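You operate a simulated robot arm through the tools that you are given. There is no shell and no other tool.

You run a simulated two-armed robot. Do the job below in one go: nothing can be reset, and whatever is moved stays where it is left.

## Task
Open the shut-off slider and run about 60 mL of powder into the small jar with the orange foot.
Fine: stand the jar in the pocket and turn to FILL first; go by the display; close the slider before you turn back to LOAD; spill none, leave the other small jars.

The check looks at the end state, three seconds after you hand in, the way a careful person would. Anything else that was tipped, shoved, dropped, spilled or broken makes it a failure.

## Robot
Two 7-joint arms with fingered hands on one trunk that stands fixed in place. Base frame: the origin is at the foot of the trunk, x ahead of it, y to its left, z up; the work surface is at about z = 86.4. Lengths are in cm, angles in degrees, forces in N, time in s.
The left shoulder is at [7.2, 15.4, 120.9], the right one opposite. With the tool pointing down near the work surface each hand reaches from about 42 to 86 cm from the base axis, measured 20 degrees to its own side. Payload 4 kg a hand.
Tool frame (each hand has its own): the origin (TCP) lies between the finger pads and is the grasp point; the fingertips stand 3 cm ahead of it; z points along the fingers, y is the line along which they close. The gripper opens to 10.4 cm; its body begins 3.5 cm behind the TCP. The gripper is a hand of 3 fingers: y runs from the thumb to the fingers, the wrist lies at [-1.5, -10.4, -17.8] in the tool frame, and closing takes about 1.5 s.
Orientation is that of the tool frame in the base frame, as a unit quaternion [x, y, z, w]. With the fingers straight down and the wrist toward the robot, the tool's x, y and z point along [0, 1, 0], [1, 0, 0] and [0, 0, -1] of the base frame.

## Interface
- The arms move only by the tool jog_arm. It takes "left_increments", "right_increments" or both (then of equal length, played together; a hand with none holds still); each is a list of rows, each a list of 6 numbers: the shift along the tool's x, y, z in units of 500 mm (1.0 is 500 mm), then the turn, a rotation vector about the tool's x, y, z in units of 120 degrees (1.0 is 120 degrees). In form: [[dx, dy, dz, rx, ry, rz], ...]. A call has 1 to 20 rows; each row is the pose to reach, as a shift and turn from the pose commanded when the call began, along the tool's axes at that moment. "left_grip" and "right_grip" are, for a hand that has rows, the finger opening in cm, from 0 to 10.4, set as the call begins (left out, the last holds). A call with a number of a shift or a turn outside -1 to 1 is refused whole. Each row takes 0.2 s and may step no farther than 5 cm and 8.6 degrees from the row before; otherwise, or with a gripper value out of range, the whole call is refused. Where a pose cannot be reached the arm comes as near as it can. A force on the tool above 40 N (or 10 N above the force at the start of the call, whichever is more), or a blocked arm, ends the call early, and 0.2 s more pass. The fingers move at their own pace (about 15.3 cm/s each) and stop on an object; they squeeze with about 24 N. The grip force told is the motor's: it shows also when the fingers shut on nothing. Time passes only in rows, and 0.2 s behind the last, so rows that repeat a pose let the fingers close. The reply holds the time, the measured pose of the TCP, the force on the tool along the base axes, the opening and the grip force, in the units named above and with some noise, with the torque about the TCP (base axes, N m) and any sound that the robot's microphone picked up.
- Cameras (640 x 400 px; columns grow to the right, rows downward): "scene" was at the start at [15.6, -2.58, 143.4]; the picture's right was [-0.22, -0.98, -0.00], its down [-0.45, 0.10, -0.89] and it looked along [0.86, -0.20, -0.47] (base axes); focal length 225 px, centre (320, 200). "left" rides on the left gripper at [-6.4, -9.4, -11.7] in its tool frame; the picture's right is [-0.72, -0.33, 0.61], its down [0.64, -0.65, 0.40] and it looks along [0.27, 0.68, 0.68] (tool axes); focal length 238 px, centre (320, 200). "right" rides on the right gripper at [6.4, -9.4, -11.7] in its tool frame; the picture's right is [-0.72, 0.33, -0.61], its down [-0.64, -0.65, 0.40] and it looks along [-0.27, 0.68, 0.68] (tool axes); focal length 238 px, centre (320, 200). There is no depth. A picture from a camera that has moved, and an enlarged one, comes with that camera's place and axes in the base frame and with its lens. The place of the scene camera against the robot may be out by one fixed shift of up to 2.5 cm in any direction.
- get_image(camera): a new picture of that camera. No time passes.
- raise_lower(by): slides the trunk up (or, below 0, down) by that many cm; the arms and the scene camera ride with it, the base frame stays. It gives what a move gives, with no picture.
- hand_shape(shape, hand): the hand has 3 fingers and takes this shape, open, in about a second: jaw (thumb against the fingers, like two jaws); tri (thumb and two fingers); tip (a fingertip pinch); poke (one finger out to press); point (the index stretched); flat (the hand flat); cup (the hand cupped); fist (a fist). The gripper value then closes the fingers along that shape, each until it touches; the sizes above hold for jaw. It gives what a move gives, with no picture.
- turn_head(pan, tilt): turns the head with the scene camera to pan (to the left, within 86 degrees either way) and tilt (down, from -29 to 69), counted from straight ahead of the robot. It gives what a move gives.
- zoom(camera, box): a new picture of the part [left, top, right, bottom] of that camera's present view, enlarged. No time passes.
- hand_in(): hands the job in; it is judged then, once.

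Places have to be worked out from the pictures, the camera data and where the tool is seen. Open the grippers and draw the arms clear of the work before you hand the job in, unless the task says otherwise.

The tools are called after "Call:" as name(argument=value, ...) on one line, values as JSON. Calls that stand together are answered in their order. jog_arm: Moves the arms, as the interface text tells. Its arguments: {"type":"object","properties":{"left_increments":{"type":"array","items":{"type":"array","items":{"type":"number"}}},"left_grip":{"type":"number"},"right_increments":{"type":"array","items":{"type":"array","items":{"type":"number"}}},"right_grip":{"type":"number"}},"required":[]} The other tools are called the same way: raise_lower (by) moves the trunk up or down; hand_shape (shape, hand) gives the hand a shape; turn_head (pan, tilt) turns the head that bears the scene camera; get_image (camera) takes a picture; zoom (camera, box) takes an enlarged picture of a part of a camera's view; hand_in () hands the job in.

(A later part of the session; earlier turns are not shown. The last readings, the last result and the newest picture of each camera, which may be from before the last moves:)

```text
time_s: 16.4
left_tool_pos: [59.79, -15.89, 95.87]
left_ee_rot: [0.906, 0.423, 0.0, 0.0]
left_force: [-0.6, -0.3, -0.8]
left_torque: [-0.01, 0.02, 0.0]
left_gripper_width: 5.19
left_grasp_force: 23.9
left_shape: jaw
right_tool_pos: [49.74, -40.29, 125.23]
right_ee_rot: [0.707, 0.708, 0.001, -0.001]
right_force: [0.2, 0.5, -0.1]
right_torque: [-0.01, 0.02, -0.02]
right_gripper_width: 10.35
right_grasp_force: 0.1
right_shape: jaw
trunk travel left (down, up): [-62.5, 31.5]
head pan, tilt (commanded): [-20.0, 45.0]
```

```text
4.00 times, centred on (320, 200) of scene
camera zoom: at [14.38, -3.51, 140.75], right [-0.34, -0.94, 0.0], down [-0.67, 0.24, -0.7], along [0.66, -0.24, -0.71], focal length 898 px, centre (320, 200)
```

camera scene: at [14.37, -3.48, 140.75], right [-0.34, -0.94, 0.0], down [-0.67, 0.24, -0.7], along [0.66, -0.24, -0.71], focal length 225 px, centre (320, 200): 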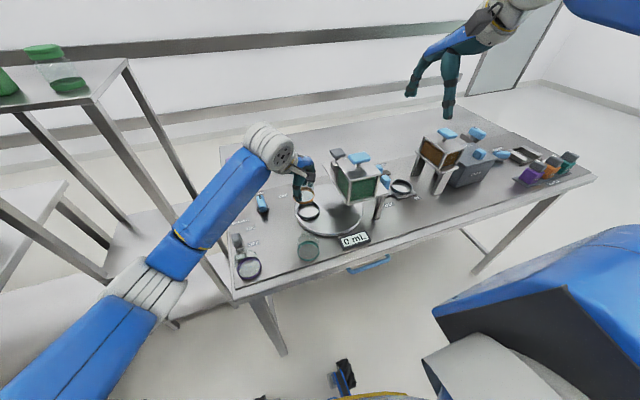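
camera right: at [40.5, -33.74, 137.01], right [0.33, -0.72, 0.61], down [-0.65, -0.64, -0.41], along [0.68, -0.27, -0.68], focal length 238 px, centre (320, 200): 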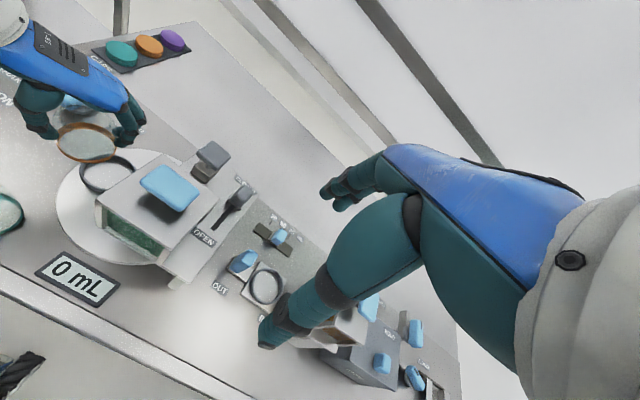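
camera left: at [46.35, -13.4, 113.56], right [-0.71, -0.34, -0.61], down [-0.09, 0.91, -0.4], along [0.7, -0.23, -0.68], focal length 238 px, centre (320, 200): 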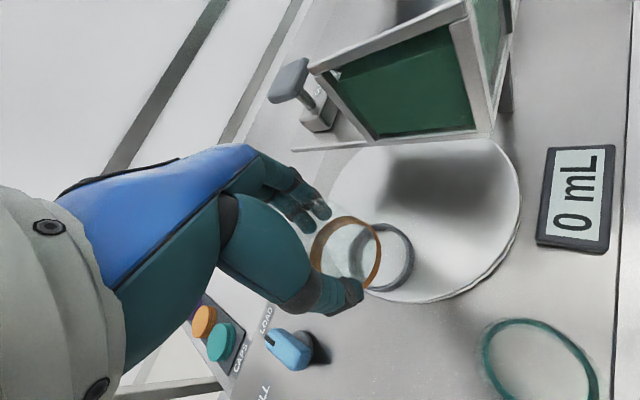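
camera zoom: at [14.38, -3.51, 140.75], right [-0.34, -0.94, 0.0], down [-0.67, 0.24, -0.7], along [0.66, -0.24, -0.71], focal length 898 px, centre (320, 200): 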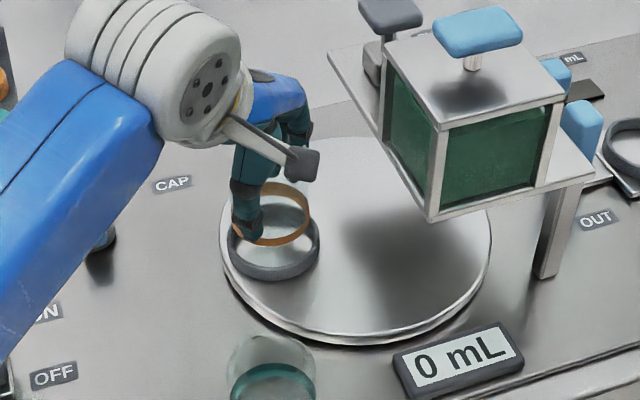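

The ring appears 2–3 mm off toward the thumb side relative to the jar in both views. I correct by (-0.17, -0.32) cm in the tool frame and lower about 1.2 cm, still just above the ring, then check again.

Call:
jog_arm(left_increments=[[-0.0034, -0.0064, 0, 0, 0, 0], [-0.0034, -0.0064, 0.012, 0, 0, 0], [-0.0034, -0.0064, 0.024, 0, 0, 0], [-0.0034, -0.0064, 0.024, 0, 0, 0]])

Call:
zoom(camera="left", box=[290, 190, 450, 310])

Call:
zoom(camera="right", box=[60, 130, 150, 200])

Call:
zoom(camera="scene", box=[280, 170, 350, 230])

```text
time_s: 17.4
left_tool_pos: [59.62, -15.98, 94.69]
left_ee_rot: [0.906, 0.424, 0.001, 0.0]
left_force: [0.5, 0.6, -1.3]
left_torque: [-0.02, -0.01, 0.01]
left_gripper_width: 5.18
left_grasp_force: 24.2
left_shape: jaw
right_tool_pos: [49.88, -40.19, 125.42]
right_ee_rot: [0.707, 0.707, 0.0, -0.001]
right_force: [0.0, 0.2, 0.5]
right_torque: [-0.03, 0.01, 0.0]
right_gripper_width: 10.34
right_grasp_force: 0.1
right_shape: jaw
trunk travel left (down, up): [-62.5, 31.5]
head pan, tilt (commanded): [-20.0, 45.0]
```

```text
3.33 times, centred on (370, 250) of left
camera zoom: at [48.17, -14.89, 106.43], right [-0.71, -0.34, -0.61], down [-0.09, 0.91, -0.4], along [0.7, -0.23, -0.68], focal length 794 px, centre (153, 33)
```

zoom: 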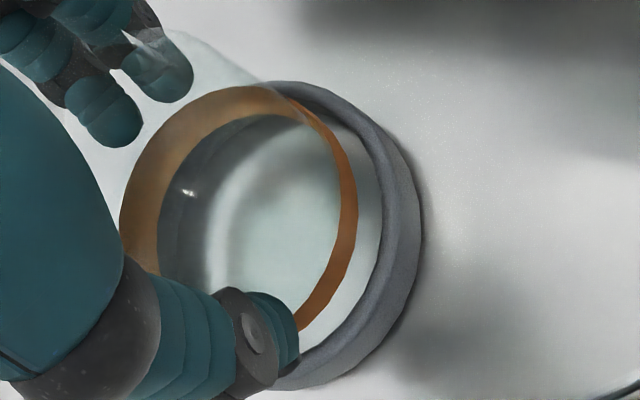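

```text
5.71 times, centred on (105, 165) of right
camera zoom: at [40.51, -33.78, 137.0], right [0.33, -0.72, 0.61], down [-0.65, -0.64, -0.41], along [0.68, -0.27, -0.68], focal length 1362 px, centre (1549, 400)
```

zoom: 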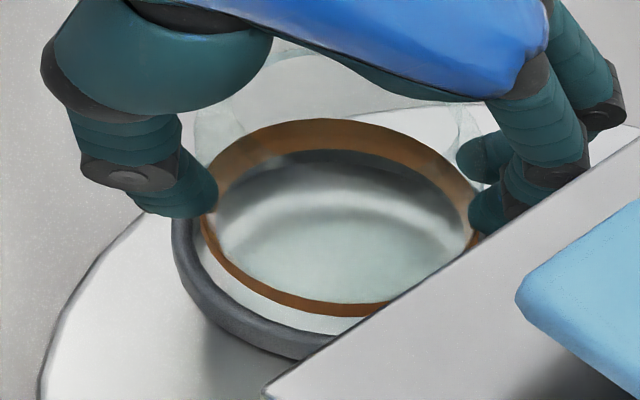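

```text
6.67 times, centred on (315, 200) of scene
camera zoom: at [14.37, -3.52, 140.75], right [-0.34, -0.94, 0.0], down [-0.67, 0.24, -0.7], along [0.66, -0.24, -0.71], focal length 1497 px, centre (353, 200)
```

zoom: 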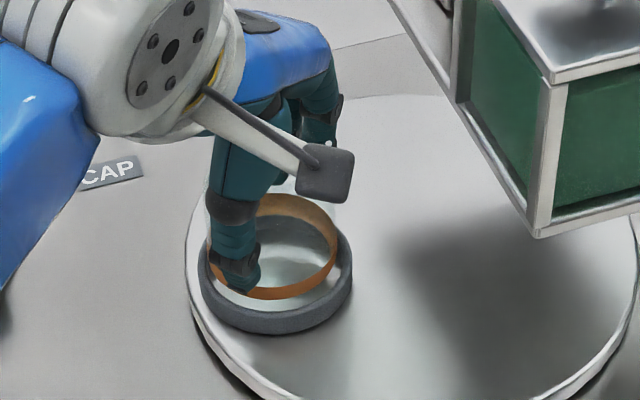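

Jar and ring are now concentric within about 1 mm in both hand views. I lower gently by 1.2 cm and read the force.

Call:
jog_arm(left_increments=[[0.001, 0.0005, 0.006, 0, 0, 0], [0.001, 0.0005, 0.012, 0, 0, 0], [0.001, 0.0005, 0.018, 0, 0, 0], [0.001, 0.0005, 0.024, 0, 0, 0]])

Call:
zoom(camera="left", box=[290, 190, 450, 310])

Call:
zoom(camera="right", box=[60, 130, 150, 200])

Call:
zoom(camera="scene", box=[280, 170, 350, 230])

```text
time_s: 18.4
left_tool_pos: [59.58, -15.73, 93.41]
left_ee_rot: [0.905, 0.425, 0.0, 0.0]
left_force: [0.1, 0.0, -0.9]
left_torque: [0.05, -0.02, -0.02]
left_gripper_width: 5.17
left_grasp_force: 23.7
left_shape: jaw
right_tool_pos: [49.83, -40.21, 125.25]
right_ee_rot: [0.707, 0.708, 0.001, -0.001]
right_force: [0.9, -0.3, -0.5]
right_torque: [0.0, 0.01, -0.02]
right_gripper_width: 10.35
right_grasp_force: 0.1
right_shape: jaw
trunk travel left (down, up): [-62.5, 31.5]
head pan, tilt (commanded): [-20.0, 45.0]
```

```text
3.33 times, centred on (370, 250) of left
camera zoom: at [48.19, -14.84, 105.25], right [-0.71, -0.34, -0.61], down [-0.09, 0.91, -0.4], along [0.7, -0.23, -0.68], focal length 794 px, centre (153, 33)
```

zoom: 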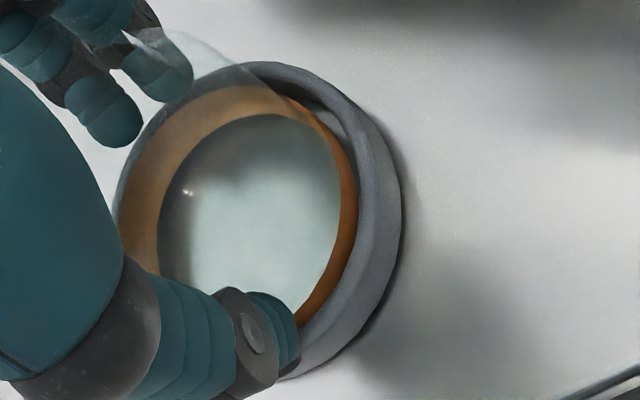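

```text
5.71 times, centred on (105, 165) of right
camera zoom: at [40.52, -33.78, 136.99], right [0.33, -0.72, 0.61], down [-0.65, -0.64, -0.41], along [0.68, -0.27, -0.68], focal length 1362 px, centre (1549, 400)
```

zoom: 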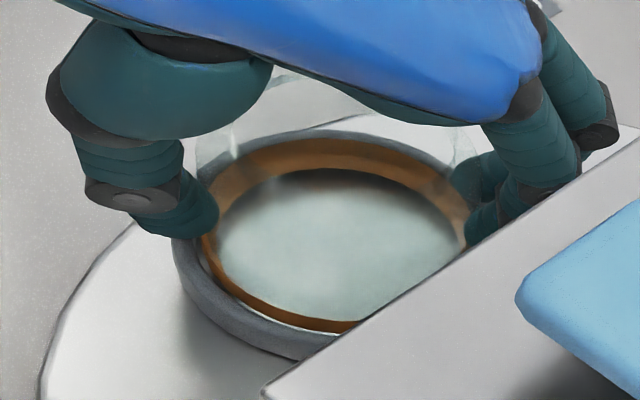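

```text
6.67 times, centred on (315, 200) of scene
camera zoom: at [14.39, -3.52, 140.75], right [-0.34, -0.94, 0.0], down [-0.67, 0.24, -0.7], along [0.66, -0.24, -0.71], focal length 1497 px, centre (353, 200)
```

zoom: 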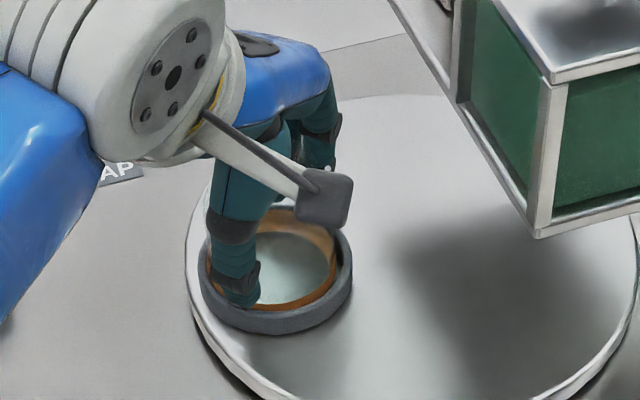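

No contact force so far, and the orange foot appears to be entering the ring. I go down another 0.5 cm.

Call:
jog_arm(left_increments=[[0, 0, 0.004, 0, 0, 0], [0, 0, 0.007, 0, 0, 0], [0, 0, 0.01, 0, 0, 0], [0, 0, 0.01, 0, 0, 0]])

Call:
zoom(camera="left", box=[290, 190, 450, 310])

Call:
zoom(camera="scene", box=[290, 190, 340, 230])

```text
time_s: 19.4
left_tool_pos: [59.42, -15.86, 93.27]
left_ee_rot: [0.906, 0.423, 0.0, 0.001]
left_force: [1.6, -0.9, 10.9]
left_torque: [0.0, -0.01, 0.03]
left_gripper_width: 5.21
left_grasp_force: 24.7
left_shape: jaw
right_tool_pos: [49.56, -40.2, 125.35]
right_ee_rot: [0.706, 0.708, 0.001, 0.001]
right_force: [0.1, -0.1, -0.7]
right_torque: [0.02, -0.02, 0.0]
right_gripper_width: 10.38
right_grasp_force: 0.0
right_shape: jaw
trunk travel left (down, up): [-62.5, 31.5]
head pan, tilt (commanded): [-20.0, 45.0]
```

```text
3.33 times, centred on (370, 250) of left
camera zoom: at [48.03, -14.81, 104.91], right [-0.71, -0.34, -0.61], down [-0.09, 0.91, -0.41], along [0.7, -0.23, -0.68], focal length 794 px, centre (153, 33)
```

zoom: 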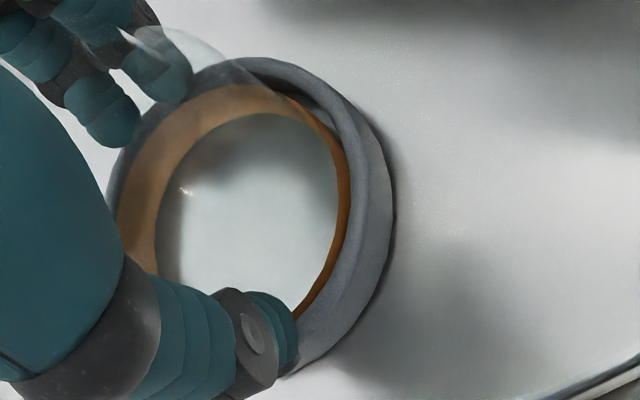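

```text
10.00 times, centred on (315, 210) of scene
camera zoom: at [14.15, -3.45, 140.79], right [-0.34, -0.94, 0.0], down [-0.67, 0.24, -0.71], along [0.66, -0.24, -0.71], focal length 2246 px, centre (370, 100)
```

zoom: 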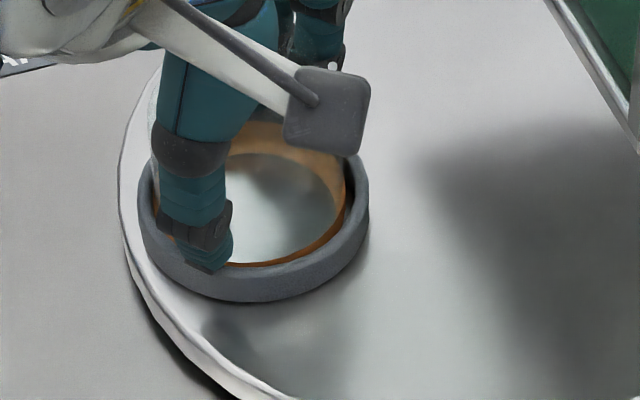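

The force rose to 11 N upward with practically no torque, so the jar is bearing flat on the pocket floor (bottom ≈88.2). I take the pressing force off, then open the fingers.

Call:
jog_arm(left_increments=[[0, 0, -0.004, 0, 0, 0], [0, 0, -0.006, 0, 0, 0], [0, 0, -0.006, 0, 0, 0]])

Call:
zoom(camera="right", box=[60, 130, 150, 200])

Call:
zoom(camera="scene", box=[290, 190, 340, 230])

```text
time_s: 20.2
left_tool_pos: [59.43, -16.06, 93.21]
left_ee_rot: [0.906, 0.424, 0.0, -0.001]
left_force: [0.0, -1.6, 2.0]
left_torque: [-0.06, -0.02, -0.01]
left_gripper_width: 5.19
left_grasp_force: 24.6
left_shape: jaw
right_tool_pos: [49.8, -40.24, 125.23]
right_ee_rot: [0.706, 0.708, 0.001, 0.0]
right_force: [1.1, -0.3, 0.6]
right_torque: [-0.01, 0.01, -0.03]
right_gripper_width: 10.37
right_grasp_force: 0.3
right_shape: jaw
trunk travel left (down, up): [-62.5, 31.5]
head pan, tilt (commanded): [-20.0, 45.0]
```

```text
5.71 times, centred on (105, 165) of right
camera zoom: at [40.44, -33.8, 137.0], right [0.33, -0.72, 0.61], down [-0.65, -0.64, -0.41], along [0.68, -0.27, -0.68], focal length 1362 px, centre (1549, 400)
```

zoom: 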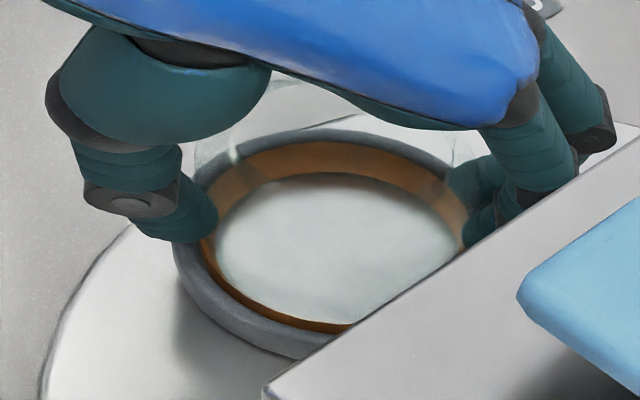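

```text
10.00 times, centred on (315, 210) of scene
camera zoom: at [14.28, -3.55, 140.75], right [-0.34, -0.94, 0.0], down [-0.67, 0.24, -0.71], along [0.66, -0.24, -0.71], focal length 2246 px, centre (370, 100)
```

zoom: 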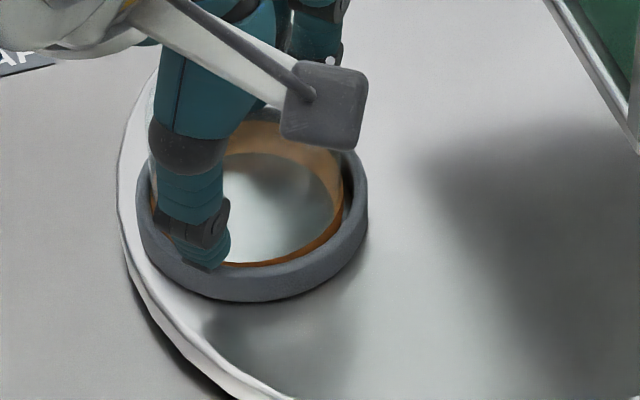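

Pressing force is down to 2 N and the jar sits level within the ring. I open the fingers while holding still.

Call:
jog_arm(left_increments=[[0, 0, 0, 0, 0, 0], [0, 0, 0, 0, 0, 0], [0, 0, 0, 0, 0, 0], [0, 0, 0, 0, 0, 0], [0, 0, 0, 0, 0, 0], [0, 0, 0, 0, 0, 0]], left_grip=9.0)

Call:
zoom(camera="right", box=[60, 130, 150, 200])

Call:
zoom(camera="scene", box=[290, 190, 340, 230])

Call:
get_image(camera="left")

```text
time_s: 21.6
left_tool_pos: [59.48, -15.9, 93.19]
left_ee_rot: [0.905, 0.425, 0.0, 0.0]
left_force: [0.9, -0.4, -0.8]
left_torque: [0.01, 0.01, 0.03]
left_gripper_width: 8.95
left_grasp_force: 0.0
left_shape: jaw
right_tool_pos: [49.84, -40.22, 125.27]
right_ee_rot: [0.707, 0.708, 0.001, -0.001]
right_force: [0.0, 0.5, -0.5]
right_torque: [0.0, -0.03, 0.02]
right_gripper_width: 10.39
right_grasp_force: 0.0
right_shape: jaw
trunk travel left (down, up): [-62.5, 31.5]
head pan, tilt (commanded): [-20.0, 45.0]
```

```text
5.71 times, centred on (105, 165) of right
camera zoom: at [40.49, -33.78, 137.0], right [0.33, -0.72, 0.61], down [-0.65, -0.64, -0.41], along [0.68, -0.27, -0.68], focal length 1362 px, centre (1549, 400)
```

zoom: 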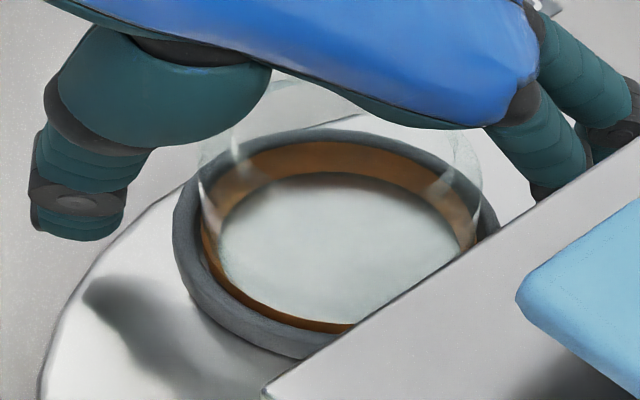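

```text
10.00 times, centred on (315, 210) of scene
camera zoom: at [14.35, -3.51, 140.75], right [-0.34, -0.94, 0.0], down [-0.67, 0.24, -0.71], along [0.66, -0.24, -0.71], focal length 2246 px, centre (370, 100)
```

zoom: 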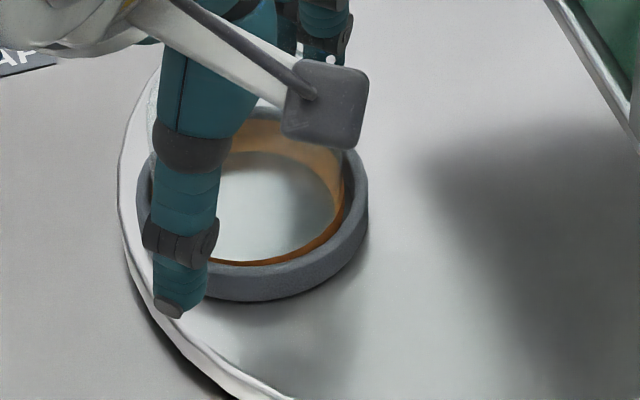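

```text
taken
camera left: at [48.17, -14.82, 105.04], right [-0.71, -0.34, -0.61], down [-0.09, 0.91, -0.4], along [0.7, -0.23, -0.68], focal length 238 px, centre (320, 200)
```

left: 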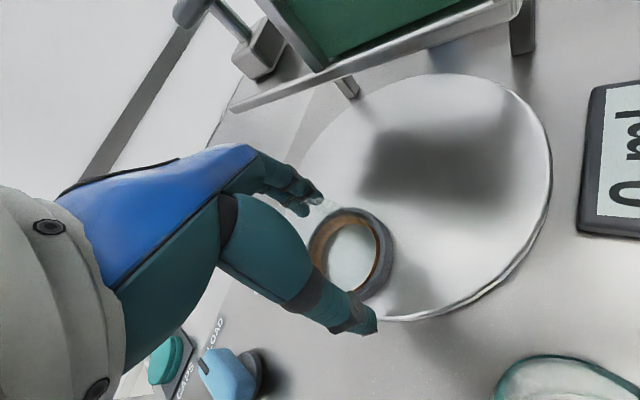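

The jar is released and stands level in the pocket. I withdraw the left hand straight up by 12 cm.

Call:
jog_arm(left_increments=[[0, 0, -0.02, 0, 0, 0], [0, 0, -0.06, 0, 0, 0], [0, 0, -0.11, 0, 0, 0], [0, 0, -0.17, 0, 0, 0], [0, 0, -0.24, 0, 0, 0], [0, 0, -0.24, 0, 0, 0]])

Call:
get_image(camera="left")

Call:
zoom(camera="right", box=[0, 40, 220, 240])

Call:
zoom(camera="scene", box=[220, 150, 400, 270])

```text
time_s: 23.0
left_tool_pos: [59.55, -15.89, 105.18]
left_ee_rot: [0.906, 0.424, 0.0, 0.0]
left_force: [-0.4, -0.5, -1.0]
left_torque: [0.01, -0.01, 0.02]
left_gripper_width: 8.99
left_grasp_force: 0.1
left_shape: jaw
right_tool_pos: [49.87, -40.27, 125.4]
right_ee_rot: [0.706, 0.708, 0.001, -0.001]
right_force: [0.4, 0.4, -0.4]
right_torque: [0.01, 0.01, 0.01]
right_gripper_width: 10.35
right_grasp_force: 0.0
right_shape: jaw
trunk travel left (down, up): [-62.5, 31.5]
head pan, tilt (commanded): [-20.0, 45.0]
```

```text
taken
camera left: at [48.21, -14.85, 116.93], right [-0.71, -0.34, -0.61], down [-0.09, 0.91, -0.4], along [0.7, -0.23, -0.68], focal length 238 px, centre (320, 200)
```

left: 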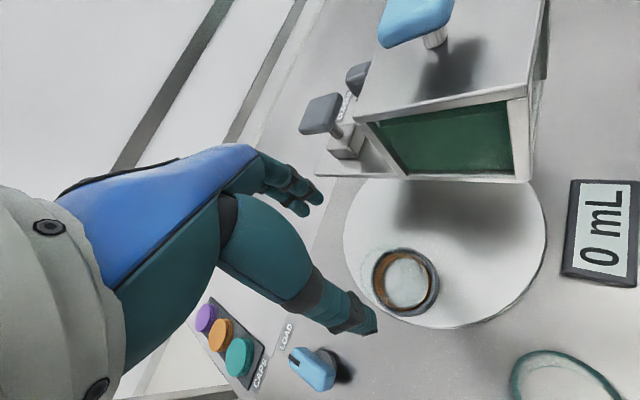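

```text
2.00 times, centred on (110, 140) of right
camera zoom: at [40.51, -33.77, 137.0], right [0.33, -0.72, 0.61], down [-0.65, -0.64, -0.41], along [0.68, -0.27, -0.68], focal length 477 px, centre (740, 320)
```

zoom: 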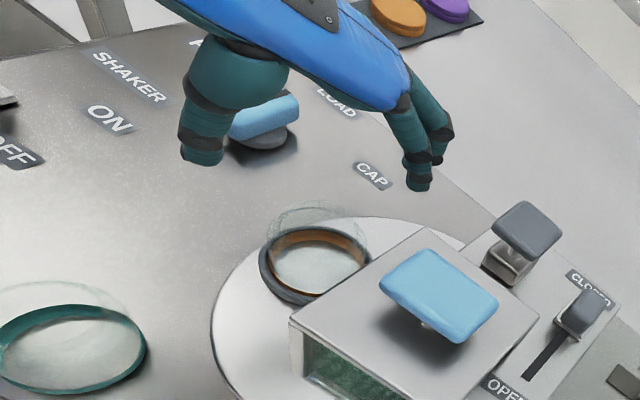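

```text
3.33 times, centred on (310, 210) of scene
camera zoom: at [14.37, -3.53, 140.75], right [-0.34, -0.94, 0.0], down [-0.67, 0.24, -0.7], along [0.66, -0.24, -0.71], focal length 749 px, centre (353, 167)
```

zoom: 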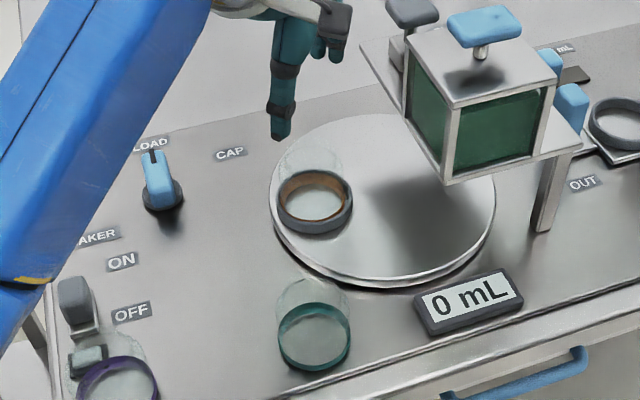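

The jar stands upright in the pocket and nothing else moved. Next I bring the left hand, at a safe height, above the pointer knob (about 66.5, -2.8), turning it so it can close across the bar (hand pointing its finger side toward -y).

Call:
jog_arm(left_increments=[[0.03, -0.005, -0.02, 0, 0, 0.04], [0.07, -0.01, -0.04, 0, 0, 0.1], [0.12, -0.02, -0.05, 0, 0, 0.165], [0.17, -0.03, -0.05, 0, 0, 0.23], [0.22, -0.045, -0.05, 0, 0, 0.295], [0.27, -0.06, -0.05, 0, 0, 0.36], [0.29, -0.062, -0.05, 0, 0, 0.417], [0.29, -0.062, -0.05, 0, 0, 0.417]])

Call:
get_image(camera="left")

Call:
get_image(camera="scene")

Call:
get_image(camera="right")

```text
time_s: 24.8
left_tool_pos: [66.56, -2.78, 107.75]
left_ee_rot: [1.0, 0.0, -0.001, -0.001]
left_force: [0.0, 0.8, 0.3]
left_torque: [-0.02, -0.04, -0.02]
left_gripper_width: 8.98
left_grasp_force: 0.0
left_shape: jaw
right_tool_pos: [49.9, -40.34, 125.28]
right_ee_rot: [0.706, 0.708, 0.002, 0.001]
right_force: [0.5, -0.1, 0.4]
right_torque: [-0.06, 0.01, -0.02]
right_gripper_width: 10.38
right_grasp_force: 0.0
right_shape: jaw
trunk travel left (down, up): [-62.5, 31.5]
head pan, tilt (commanded): [-20.0, 45.0]
```

```text
taken
camera left: at [60.07, 6.57, 119.57], right [-0.72, 0.33, -0.61], down [0.64, 0.65, -0.4], along [0.27, -0.68, -0.68], focal length 238 px, centre (320, 200)
```

left: 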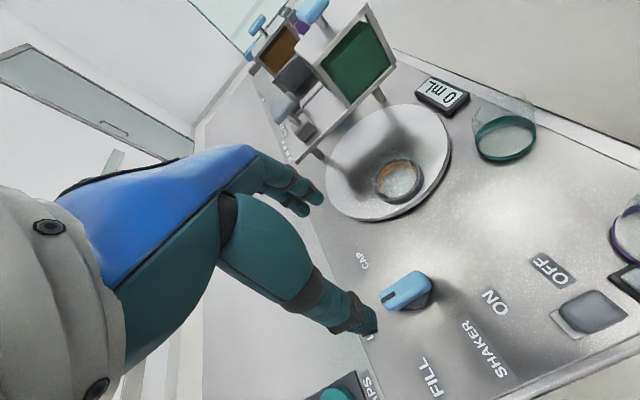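

```text
taken
camera scene: at [14.39, -3.49, 140.75], right [-0.34, -0.94, 0.0], down [-0.67, 0.24, -0.7], along [0.66, -0.24, -0.71], focal length 225 px, centre (320, 200)
```

scene: 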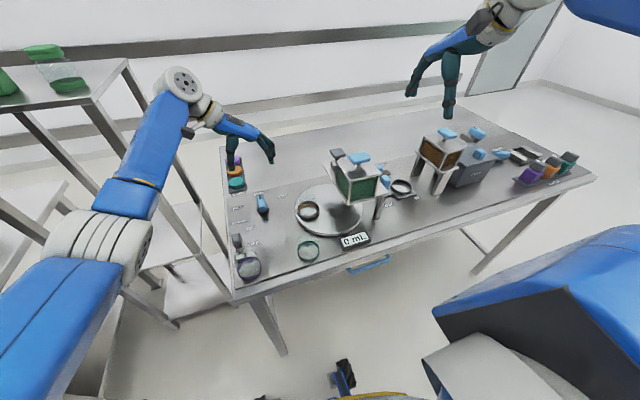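

```text
taken
camera right: at [40.52, -33.82, 137.01], right [0.33, -0.72, 0.61], down [-0.65, -0.64, -0.41], along [0.68, -0.27, -0.68], focal length 238 px, centre (320, 200)
```

right: 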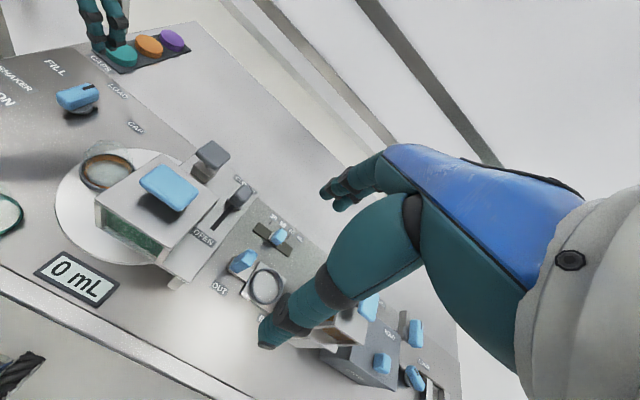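

The left hand now hangs above the knob, closing line across the bar. I zoom on the knob to check its exact centre, height and orientation.

Call:
zoom(camera="left", box=[340, 230, 500, 360])

Call:
zoom(camera="scene", box=[220, 180, 300, 250])

```text
3.08 times, centred on (420, 295) of left
camera zoom: at [60.07, 6.57, 119.57], right [-0.72, 0.33, -0.61], down [0.64, 0.65, -0.4], along [0.27, -0.68, -0.68], focal length 733 px, centre (12, -92)
```

zoom: 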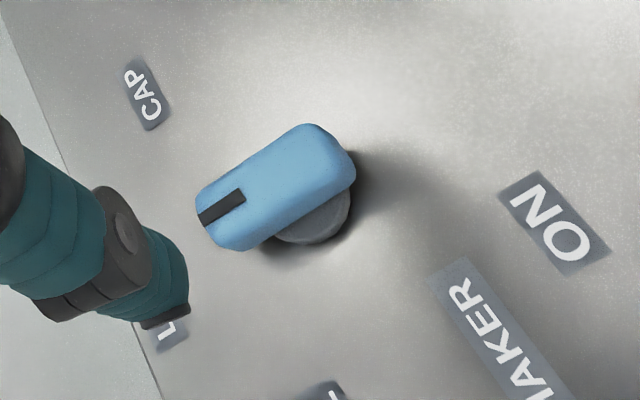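

```text
5.71 times, centred on (260, 215) of scene
camera zoom: at [14.39, -3.49, 140.75], right [-0.34, -0.94, 0.0], down [-0.67, 0.24, -0.7], along [0.66, -0.24, -0.71], focal length 1284 px, centre (663, 114)
```

zoom: 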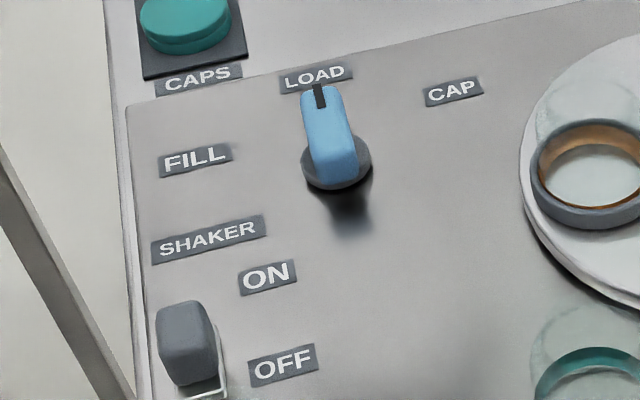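

The knob bar's centre comes out at about (67.1, -2.4), top at z≈90.5–91, on a low round base. I shift there and lower the half-open hand to just above the bar to verify alignment.

Call:
jog_arm(left_increments=[[0.005, -0.004, 0.06, 0, 0, 0], [0.01, -0.008, 0.13, 0, 0, 0], [0.01, -0.008, 0.19, 0, 0, 0], [0.01, -0.008, 0.24, 0, 0, 0], [0.01, -0.008, 0.24, 0, 0, 0], [0.01, -0.008, 0.24, 0, 0, 0]], left_grip=6.5)

Call:
zoom(camera="left", box=[260, 180, 440, 320])

Call:
zoom(camera="scene", box=[220, 160, 320, 240])

Call:
zoom(camera="right", box=[20, 40, 160, 150])

```text
time_s: 26.2
left_tool_pos: [67.08, -2.39, 95.67]
left_ee_rot: [1.0, 0.0, 0.0, 0.0]
left_force: [0.0, -0.2, -0.4]
left_torque: [-0.02, -0.02, -0.04]
left_gripper_width: 6.52
left_grasp_force: 0.1
left_shape: jaw
right_tool_pos: [49.94, -40.13, 125.37]
right_ee_rot: [0.706, 0.708, 0.001, 0.0]
right_force: [-0.4, -0.8, 0.1]
right_torque: [0.0, -0.02, -0.01]
right_gripper_width: 10.38
right_grasp_force: 0.1
right_shape: jaw
trunk travel left (down, up): [-62.5, 31.5]
head pan, tilt (commanded): [-20.0, 45.0]
```

```text
2.86 times, centred on (350, 250) of left
camera zoom: at [60.61, 6.92, 107.43], right [-0.72, 0.32, -0.61], down [0.64, 0.65, -0.4], along [0.27, -0.68, -0.68], focal length 681 px, centre (234, 57)
```

zoom: 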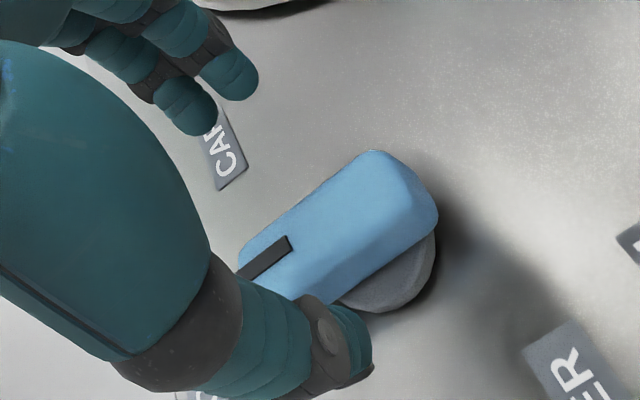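

```text
5.00 times, centred on (270, 200) of scene
camera zoom: at [14.38, -3.45, 140.75], right [-0.34, -0.94, 0.0], down [-0.67, 0.24, -0.71], along [0.66, -0.24, -0.71], focal length 1123 px, centre (570, 200)
```

zoom: 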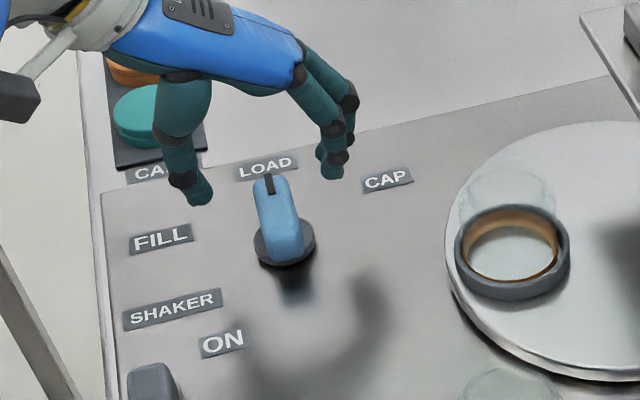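

```text
3.64 times, centred on (90, 95) of right
camera zoom: at [40.51, -33.76, 137.02], right [0.33, -0.72, 0.61], down [-0.65, -0.64, -0.41], along [0.68, -0.27, -0.68], focal length 867 px, centre (1156, 582)
```

zoom: 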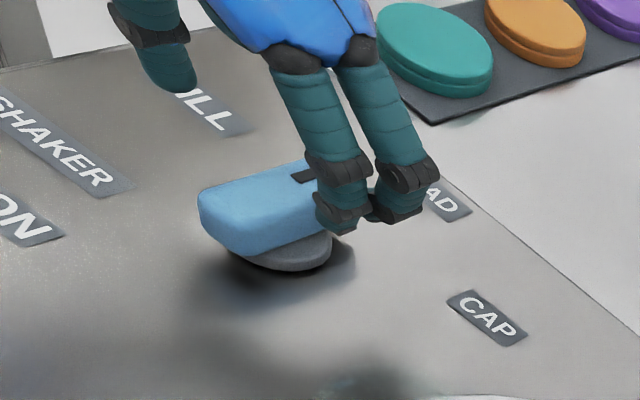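

The bar lies between thumb and fingers, centred within about 2 mm. I lower to TCP z≈91.2 with the fingers either side of the bar, watching the force.

Call:
jog_arm(left_increments=[[0, -0.002, 0.02, 0, 0, 0], [0, -0.002, 0.045, 0, 0, 0], [0, -0.002, 0.07, 0, 0, 0], [0, -0.002, 0.088, 0, 0, 0], [0, -0.002, 0.088, 0, 0, 0]])

Call:
zoom(camera="left", box=[260, 180, 440, 320])

Call:
zoom(camera="scene", box=[230, 170, 310, 230])

Call:
zoom(camera="right", box=[30, 60, 140, 140])

```text
time_s: 27.4
left_tool_pos: [67.01, -2.41, 91.28]
left_ee_rot: [1.0, 0.001, 0.0, 0.0]
left_force: [-0.7, -0.3, 0.0]
left_torque: [0.02, 0.0, 0.02]
left_gripper_width: 6.54
left_grasp_force: 0.1
left_shape: jaw
right_tool_pos: [49.89, -40.25, 125.28]
right_ee_rot: [0.707, 0.708, 0.0, 0.0]
right_force: [0.2, 0.3, 0.8]
right_torque: [0.0, 0.01, 0.0]
right_gripper_width: 10.35
right_grasp_force: 0.1
right_shape: jaw
trunk travel left (down, up): [-62.5, 31.5]
head pan, tilt (commanded): [-20.0, 45.0]
```

```text
2.86 times, centred on (350, 250) of left
camera zoom: at [60.54, 7.01, 103.08], right [-0.72, 0.32, -0.61], down [0.64, 0.65, -0.4], along [0.27, -0.68, -0.68], focal length 681 px, centre (234, 57)
```

zoom: 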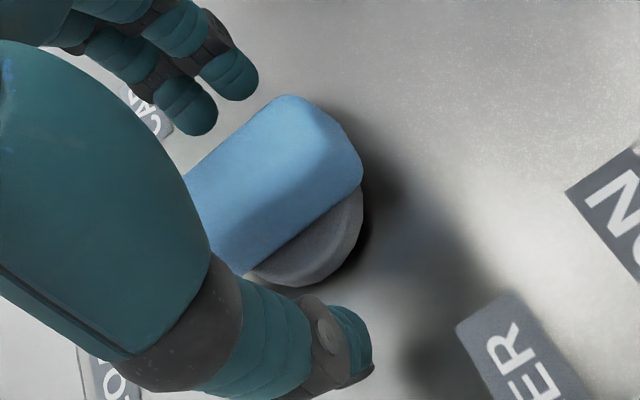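

```text
6.67 times, centred on (270, 200) of scene
camera zoom: at [14.39, -3.45, 140.75], right [-0.34, -0.94, 0.0], down [-0.67, 0.24, -0.7], along [0.66, -0.24, -0.71], focal length 1497 px, centre (653, 200)
```

zoom: 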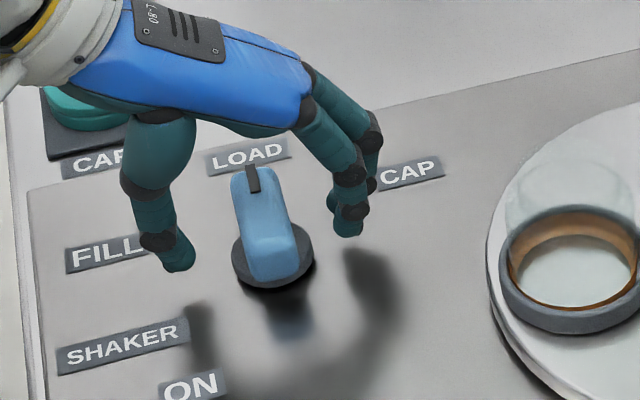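

```text
5.00 times, centred on (85, 100) of right
camera zoom: at [40.52, -33.76, 137.01], right [0.33, -0.72, 0.61], down [-0.65, -0.64, -0.41], along [0.68, -0.27, -0.68], focal length 1192 px, centre (1495, 700)
```

zoom: 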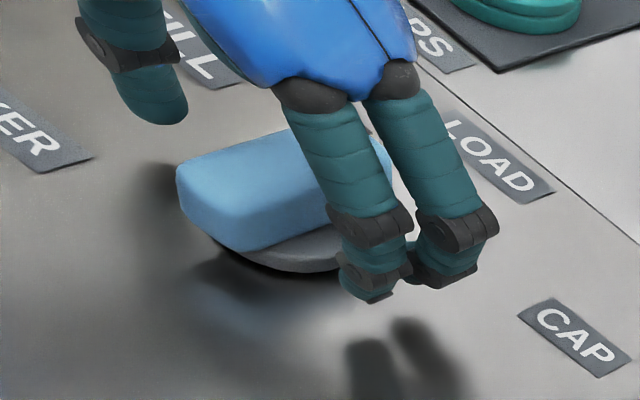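

The fingers straddle the bar with no contact yet. I close them on it.

Call:
jog_arm(left_increments=[[0, 0, 0, 0, 0, 0], [0, 0, 0, 0, 0, 0], [0, 0, 0, 0, 0, 0], [0, 0, 0, 0, 0, 0], [0, 0, 0, 0, 0, 0], [0, 0, 0, 0, 0, 0], [0, 0, 0, 0, 0, 0], [0, 0, 0, 0, 0, 0]], left_grip=0.5)

Call:
zoom(camera="left", box=[260, 180, 440, 320])

Call:
zoom(camera="scene", box=[230, 170, 310, 230])

Call:
zoom(camera="right", box=[30, 60, 140, 140])

```text
time_s: 29.2
left_tool_pos: [67.01, -2.48, 91.35]
left_ee_rot: [1.0, 0.0, 0.0, 0.0]
left_force: [1.1, -7.2, 2.4]
left_torque: [-0.2, 0.0, 0.01]
left_gripper_width: 1.07
left_grasp_force: 23.9
left_shape: jaw
right_tool_pos: [49.78, -40.37, 125.22]
right_ee_rot: [0.707, 0.708, 0.002, 0.0]
right_force: [-0.2, 0.3, 0.6]
right_torque: [-0.03, 0.0, 0.02]
right_gripper_width: 10.36
right_grasp_force: 0.0
right_shape: jaw
trunk travel left (down, up): [-62.5, 31.5]
head pan, tilt (commanded): [-20.0, 45.0]
```

```text
2.86 times, centred on (350, 250) of left
camera zoom: at [60.53, 6.88, 103.15], right [-0.72, 0.33, -0.61], down [0.64, 0.65, -0.4], along [0.27, -0.68, -0.68], focal length 681 px, centre (234, 57)
```

zoom: 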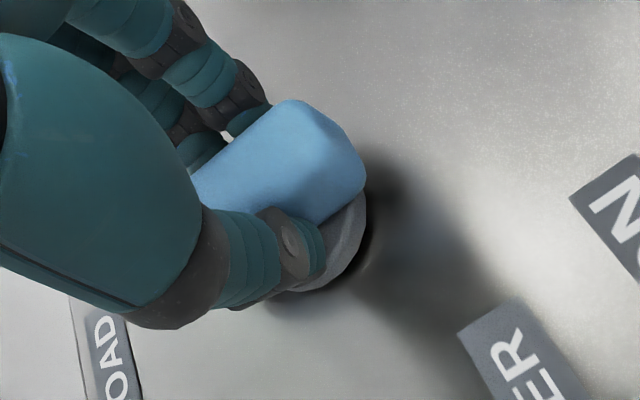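

```text
6.67 times, centred on (270, 200) of scene
camera zoom: at [14.34, -3.73, 140.75], right [-0.34, -0.94, 0.0], down [-0.67, 0.24, -0.7], along [0.66, -0.24, -0.71], focal length 1497 px, centre (653, 200)
```

zoom: 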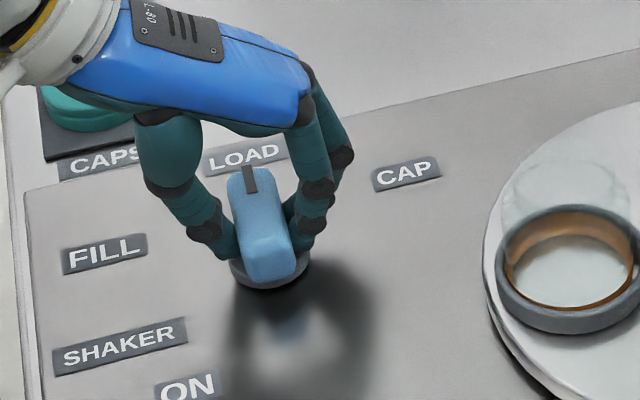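

```text
5.00 times, centred on (85, 100) of right
camera zoom: at [40.45, -33.92, 136.98], right [0.33, -0.72, 0.61], down [-0.65, -0.64, -0.41], along [0.68, -0.27, -0.68], focal length 1192 px, centre (1495, 700)
```

zoom: 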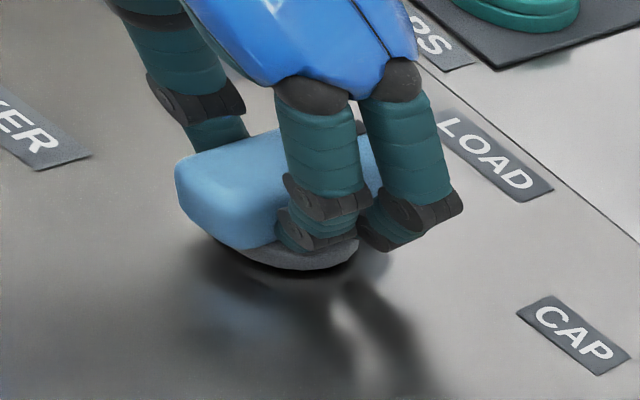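

The bar is gripped (24 N). I turn it gently counter-clockwise toward FILL, first by 12° to feel the resistance and see what the turntable does.

Call:
jog_arm(left_increments=[[0, 0.001, 0, 0, 0, -0.025], [0, 0.002, 0, 0, 0, -0.05], [0, 0.002, 0, 0, 0, -0.075], [0, 0.002, 0, 0, 0, -0.1], [0, 0.002, 0, 0, 0, -0.1]])

Call:
zoom(camera="scene", box=[220, 150, 400, 270])

Call:
zoom(camera="right", box=[0, 50, 220, 270])

```text
time_s: 30.4
left_tool_pos: [66.87, -2.52, 91.37]
left_ee_rot: [0.994, 0.105, 0.0, -0.001]
left_force: [-2.7, -7.6, 0.1]
left_torque: [-0.27, 0.05, -0.01]
left_gripper_width: 1.1
left_grasp_force: 23.9
left_shape: jaw
right_tool_pos: [49.6, -40.35, 125.28]
right_ee_rot: [0.707, 0.707, 0.001, 0.0]
right_force: [-0.3, 0.7, -0.2]
right_torque: [0.01, -0.03, -0.01]
right_gripper_width: 10.4
right_grasp_force: 0.1
right_shape: jaw
trunk travel left (down, up): [-62.5, 31.5]
head pan, tilt (commanded): [-20.0, 45.0]
```

```text
3.33 times, centred on (310, 210) of scene
camera zoom: at [14.28, -3.7, 140.75], right [-0.34, -0.94, 0.0], down [-0.67, 0.24, -0.71], along [0.66, -0.24, -0.71], focal length 749 px, centre (353, 167)
```

zoom: 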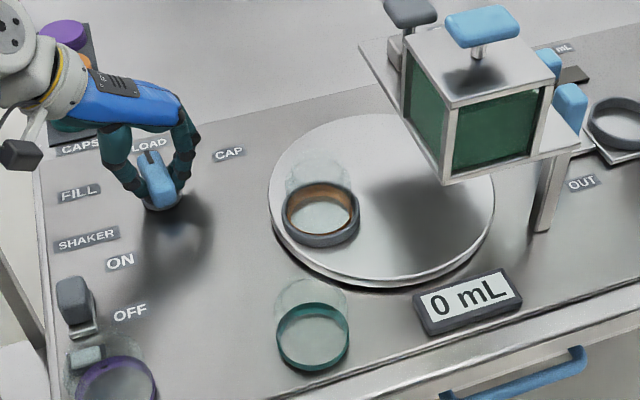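

```text
1.82 times, centred on (110, 160) of right
camera zoom: at [40.42, -33.91, 136.98], right [0.33, -0.72, 0.61], down [-0.65, -0.64, -0.41], along [0.68, -0.27, -0.68], focal length 433 px, centre (702, 273)
```

zoom: 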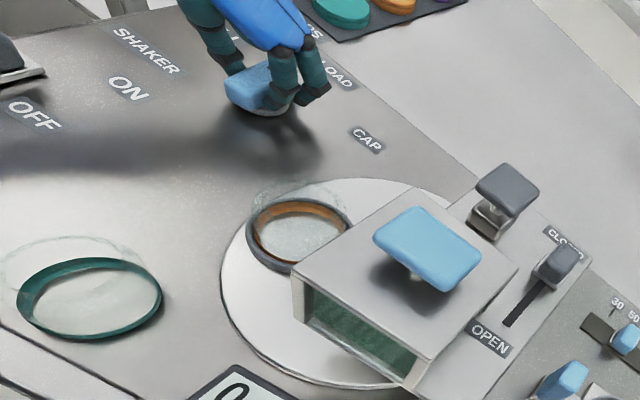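

The turntable turns with the knob and the jar rides along upright. I continue, another 24°, at the same gentle speed.

Call:
jog_arm(left_increments=[[0, 0.001, 0, 0, 0, -0.03], [0, 0.002, 0, 0, 0, -0.06], [0, 0.003, 0, 0, 0, -0.09], [0, 0.003, 0, 0, 0, -0.12], [0, 0.003, 0, 0, 0, -0.15], [0, 0.003, 0, 0, 0, -0.18], [0, 0.003, 0, 0, 0, -0.2], [0, 0.003, 0, 0, 0, -0.2]])

Call:
zoom(camera="scene", box=[220, 150, 400, 270])

Call:
zoom(camera="left", box=[240, 140, 480, 340])

```text
time_s: 32.2
left_tool_pos: [67.11, -2.52, 91.27]
left_ee_rot: [0.95, 0.311, 0.0, 0.001]
left_force: [-1.3, -4.9, -0.1]
left_torque: [-0.18, -0.01, 0.04]
left_gripper_width: 1.09
left_grasp_force: 23.4
left_shape: jaw
right_tool_pos: [49.74, -40.38, 125.18]
right_ee_rot: [0.707, 0.707, 0.0, -0.001]
right_force: [0.1, 0.2, -0.5]
right_torque: [-0.05, 0.0, 0.0]
right_gripper_width: 10.35
right_grasp_force: 0.0
right_shape: jaw
trunk travel left (down, up): [-62.5, 31.5]
head pan, tilt (commanded): [-20.0, 45.0]
```

```text
3.33 times, centred on (310, 210) of scene
camera zoom: at [14.34, -3.64, 140.75], right [-0.34, -0.94, 0.0], down [-0.67, 0.24, -0.7], along [0.66, -0.24, -0.71], focal length 749 px, centre (353, 167)
```

zoom: 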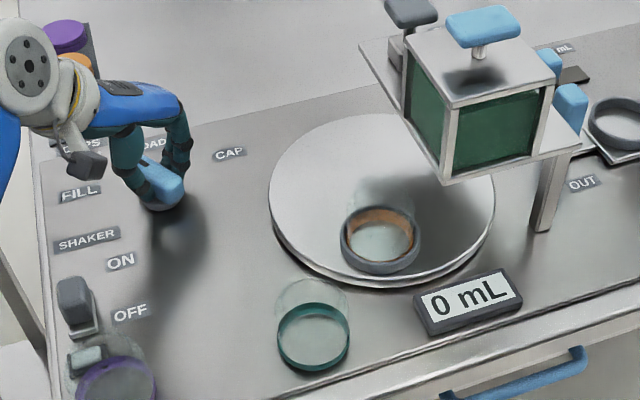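

```text
2.00 times, centred on (360, 240) of left
camera zoom: at [56.24, 1.17, 103.15], right [-0.77, -0.16, -0.61], down [0.13, 0.91, -0.4], along [0.62, -0.39, -0.68], focal length 477 px, centre (240, 120)
```

zoom: 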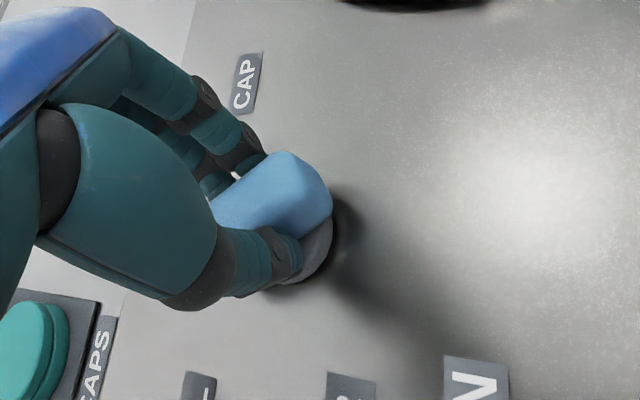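

Knob is at about 36°, and the pocket has swung to the near side, moving towards under the hopper. I turn a further 24° toward FILL.

Call:
jog_arm(left_increments=[[0, 0.001, 0, 0, 0, -0.025], [0, 0.001, 0, 0, 0, -0.05], [0, 0.002, 0, 0, 0, -0.075], [0, 0.002, 0, 0, 0, -0.1], [0, 0.002, 0, 0, 0, -0.125], [0, 0.002, 0, 0, 0, -0.15], [0, 0.002, 0, 0, 0, -0.175], [0, 0.002, 0, 0, 0, -0.2], [0, 0.002, 0, 0, 0, -0.2]])

Call:
zoom(camera="scene", box=[220, 150, 400, 270])

Call:
zoom(camera="left", box=[240, 140, 480, 340])

Call:
zoom(camera="right", box=[0, 50, 220, 270])

```text
time_s: 34.2
left_tool_pos: [67.0, -2.48, 91.29]
left_ee_rot: [0.865, 0.502, 0.0, 0.001]
left_force: [2.6, -3.7, 0.2]
left_torque: [-0.07, -0.09, 0.05]
left_gripper_width: 1.07
left_grasp_force: 23.4
left_shape: jaw
right_tool_pos: [49.94, -40.25, 125.41]
right_ee_rot: [0.707, 0.708, 0.001, -0.002]
right_force: [0.5, 0.4, -0.5]
right_torque: [0.0, -0.01, 0.0]
right_gripper_width: 10.37
right_grasp_force: 0.0
right_shape: jaw
trunk travel left (down, up): [-62.5, 31.5]
head pan, tilt (commanded): [-20.0, 45.0]
```

```text
3.33 times, centred on (310, 210) of scene
camera zoom: at [14.41, -3.6, 140.75], right [-0.34, -0.94, 0.0], down [-0.67, 0.24, -0.7], along [0.66, -0.24, -0.71], focal length 749 px, centre (353, 167)
```

zoom: 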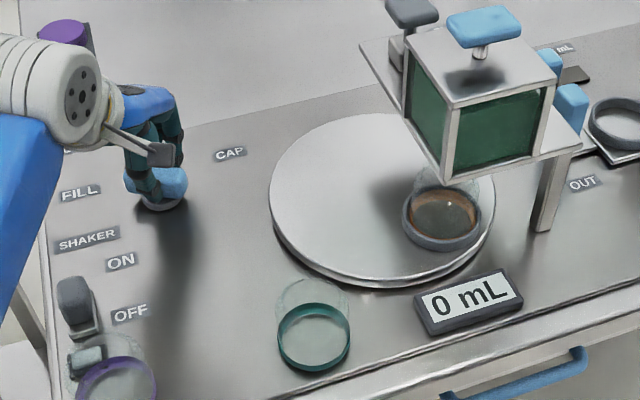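

```text
2.00 times, centred on (360, 240) of left
camera zoom: at [55.69, -3.57, 103.14], right [-0.64, -0.46, -0.61], down [-0.25, 0.88, -0.4], along [0.73, -0.11, -0.68], focal length 477 px, centre (240, 120)
```

zoom: 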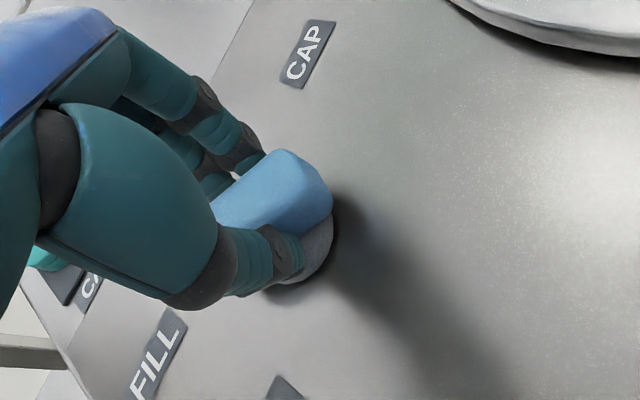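

```text
1.82 times, centred on (110, 160) of right
camera zoom: at [40.54, -33.83, 136.98], right [0.33, -0.72, 0.61], down [-0.65, -0.64, -0.41], along [0.68, -0.27, -0.68], focal length 433 px, centre (702, 273)
```

zoom: 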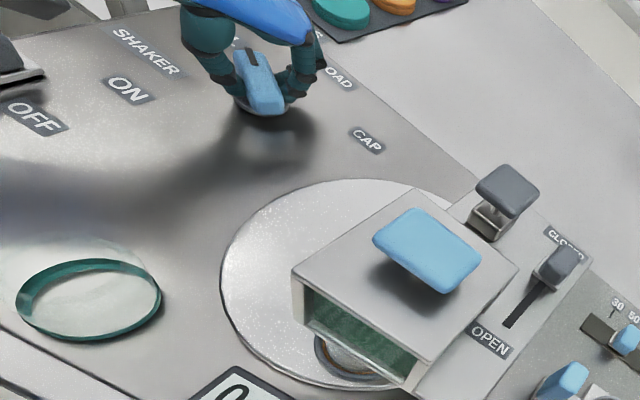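

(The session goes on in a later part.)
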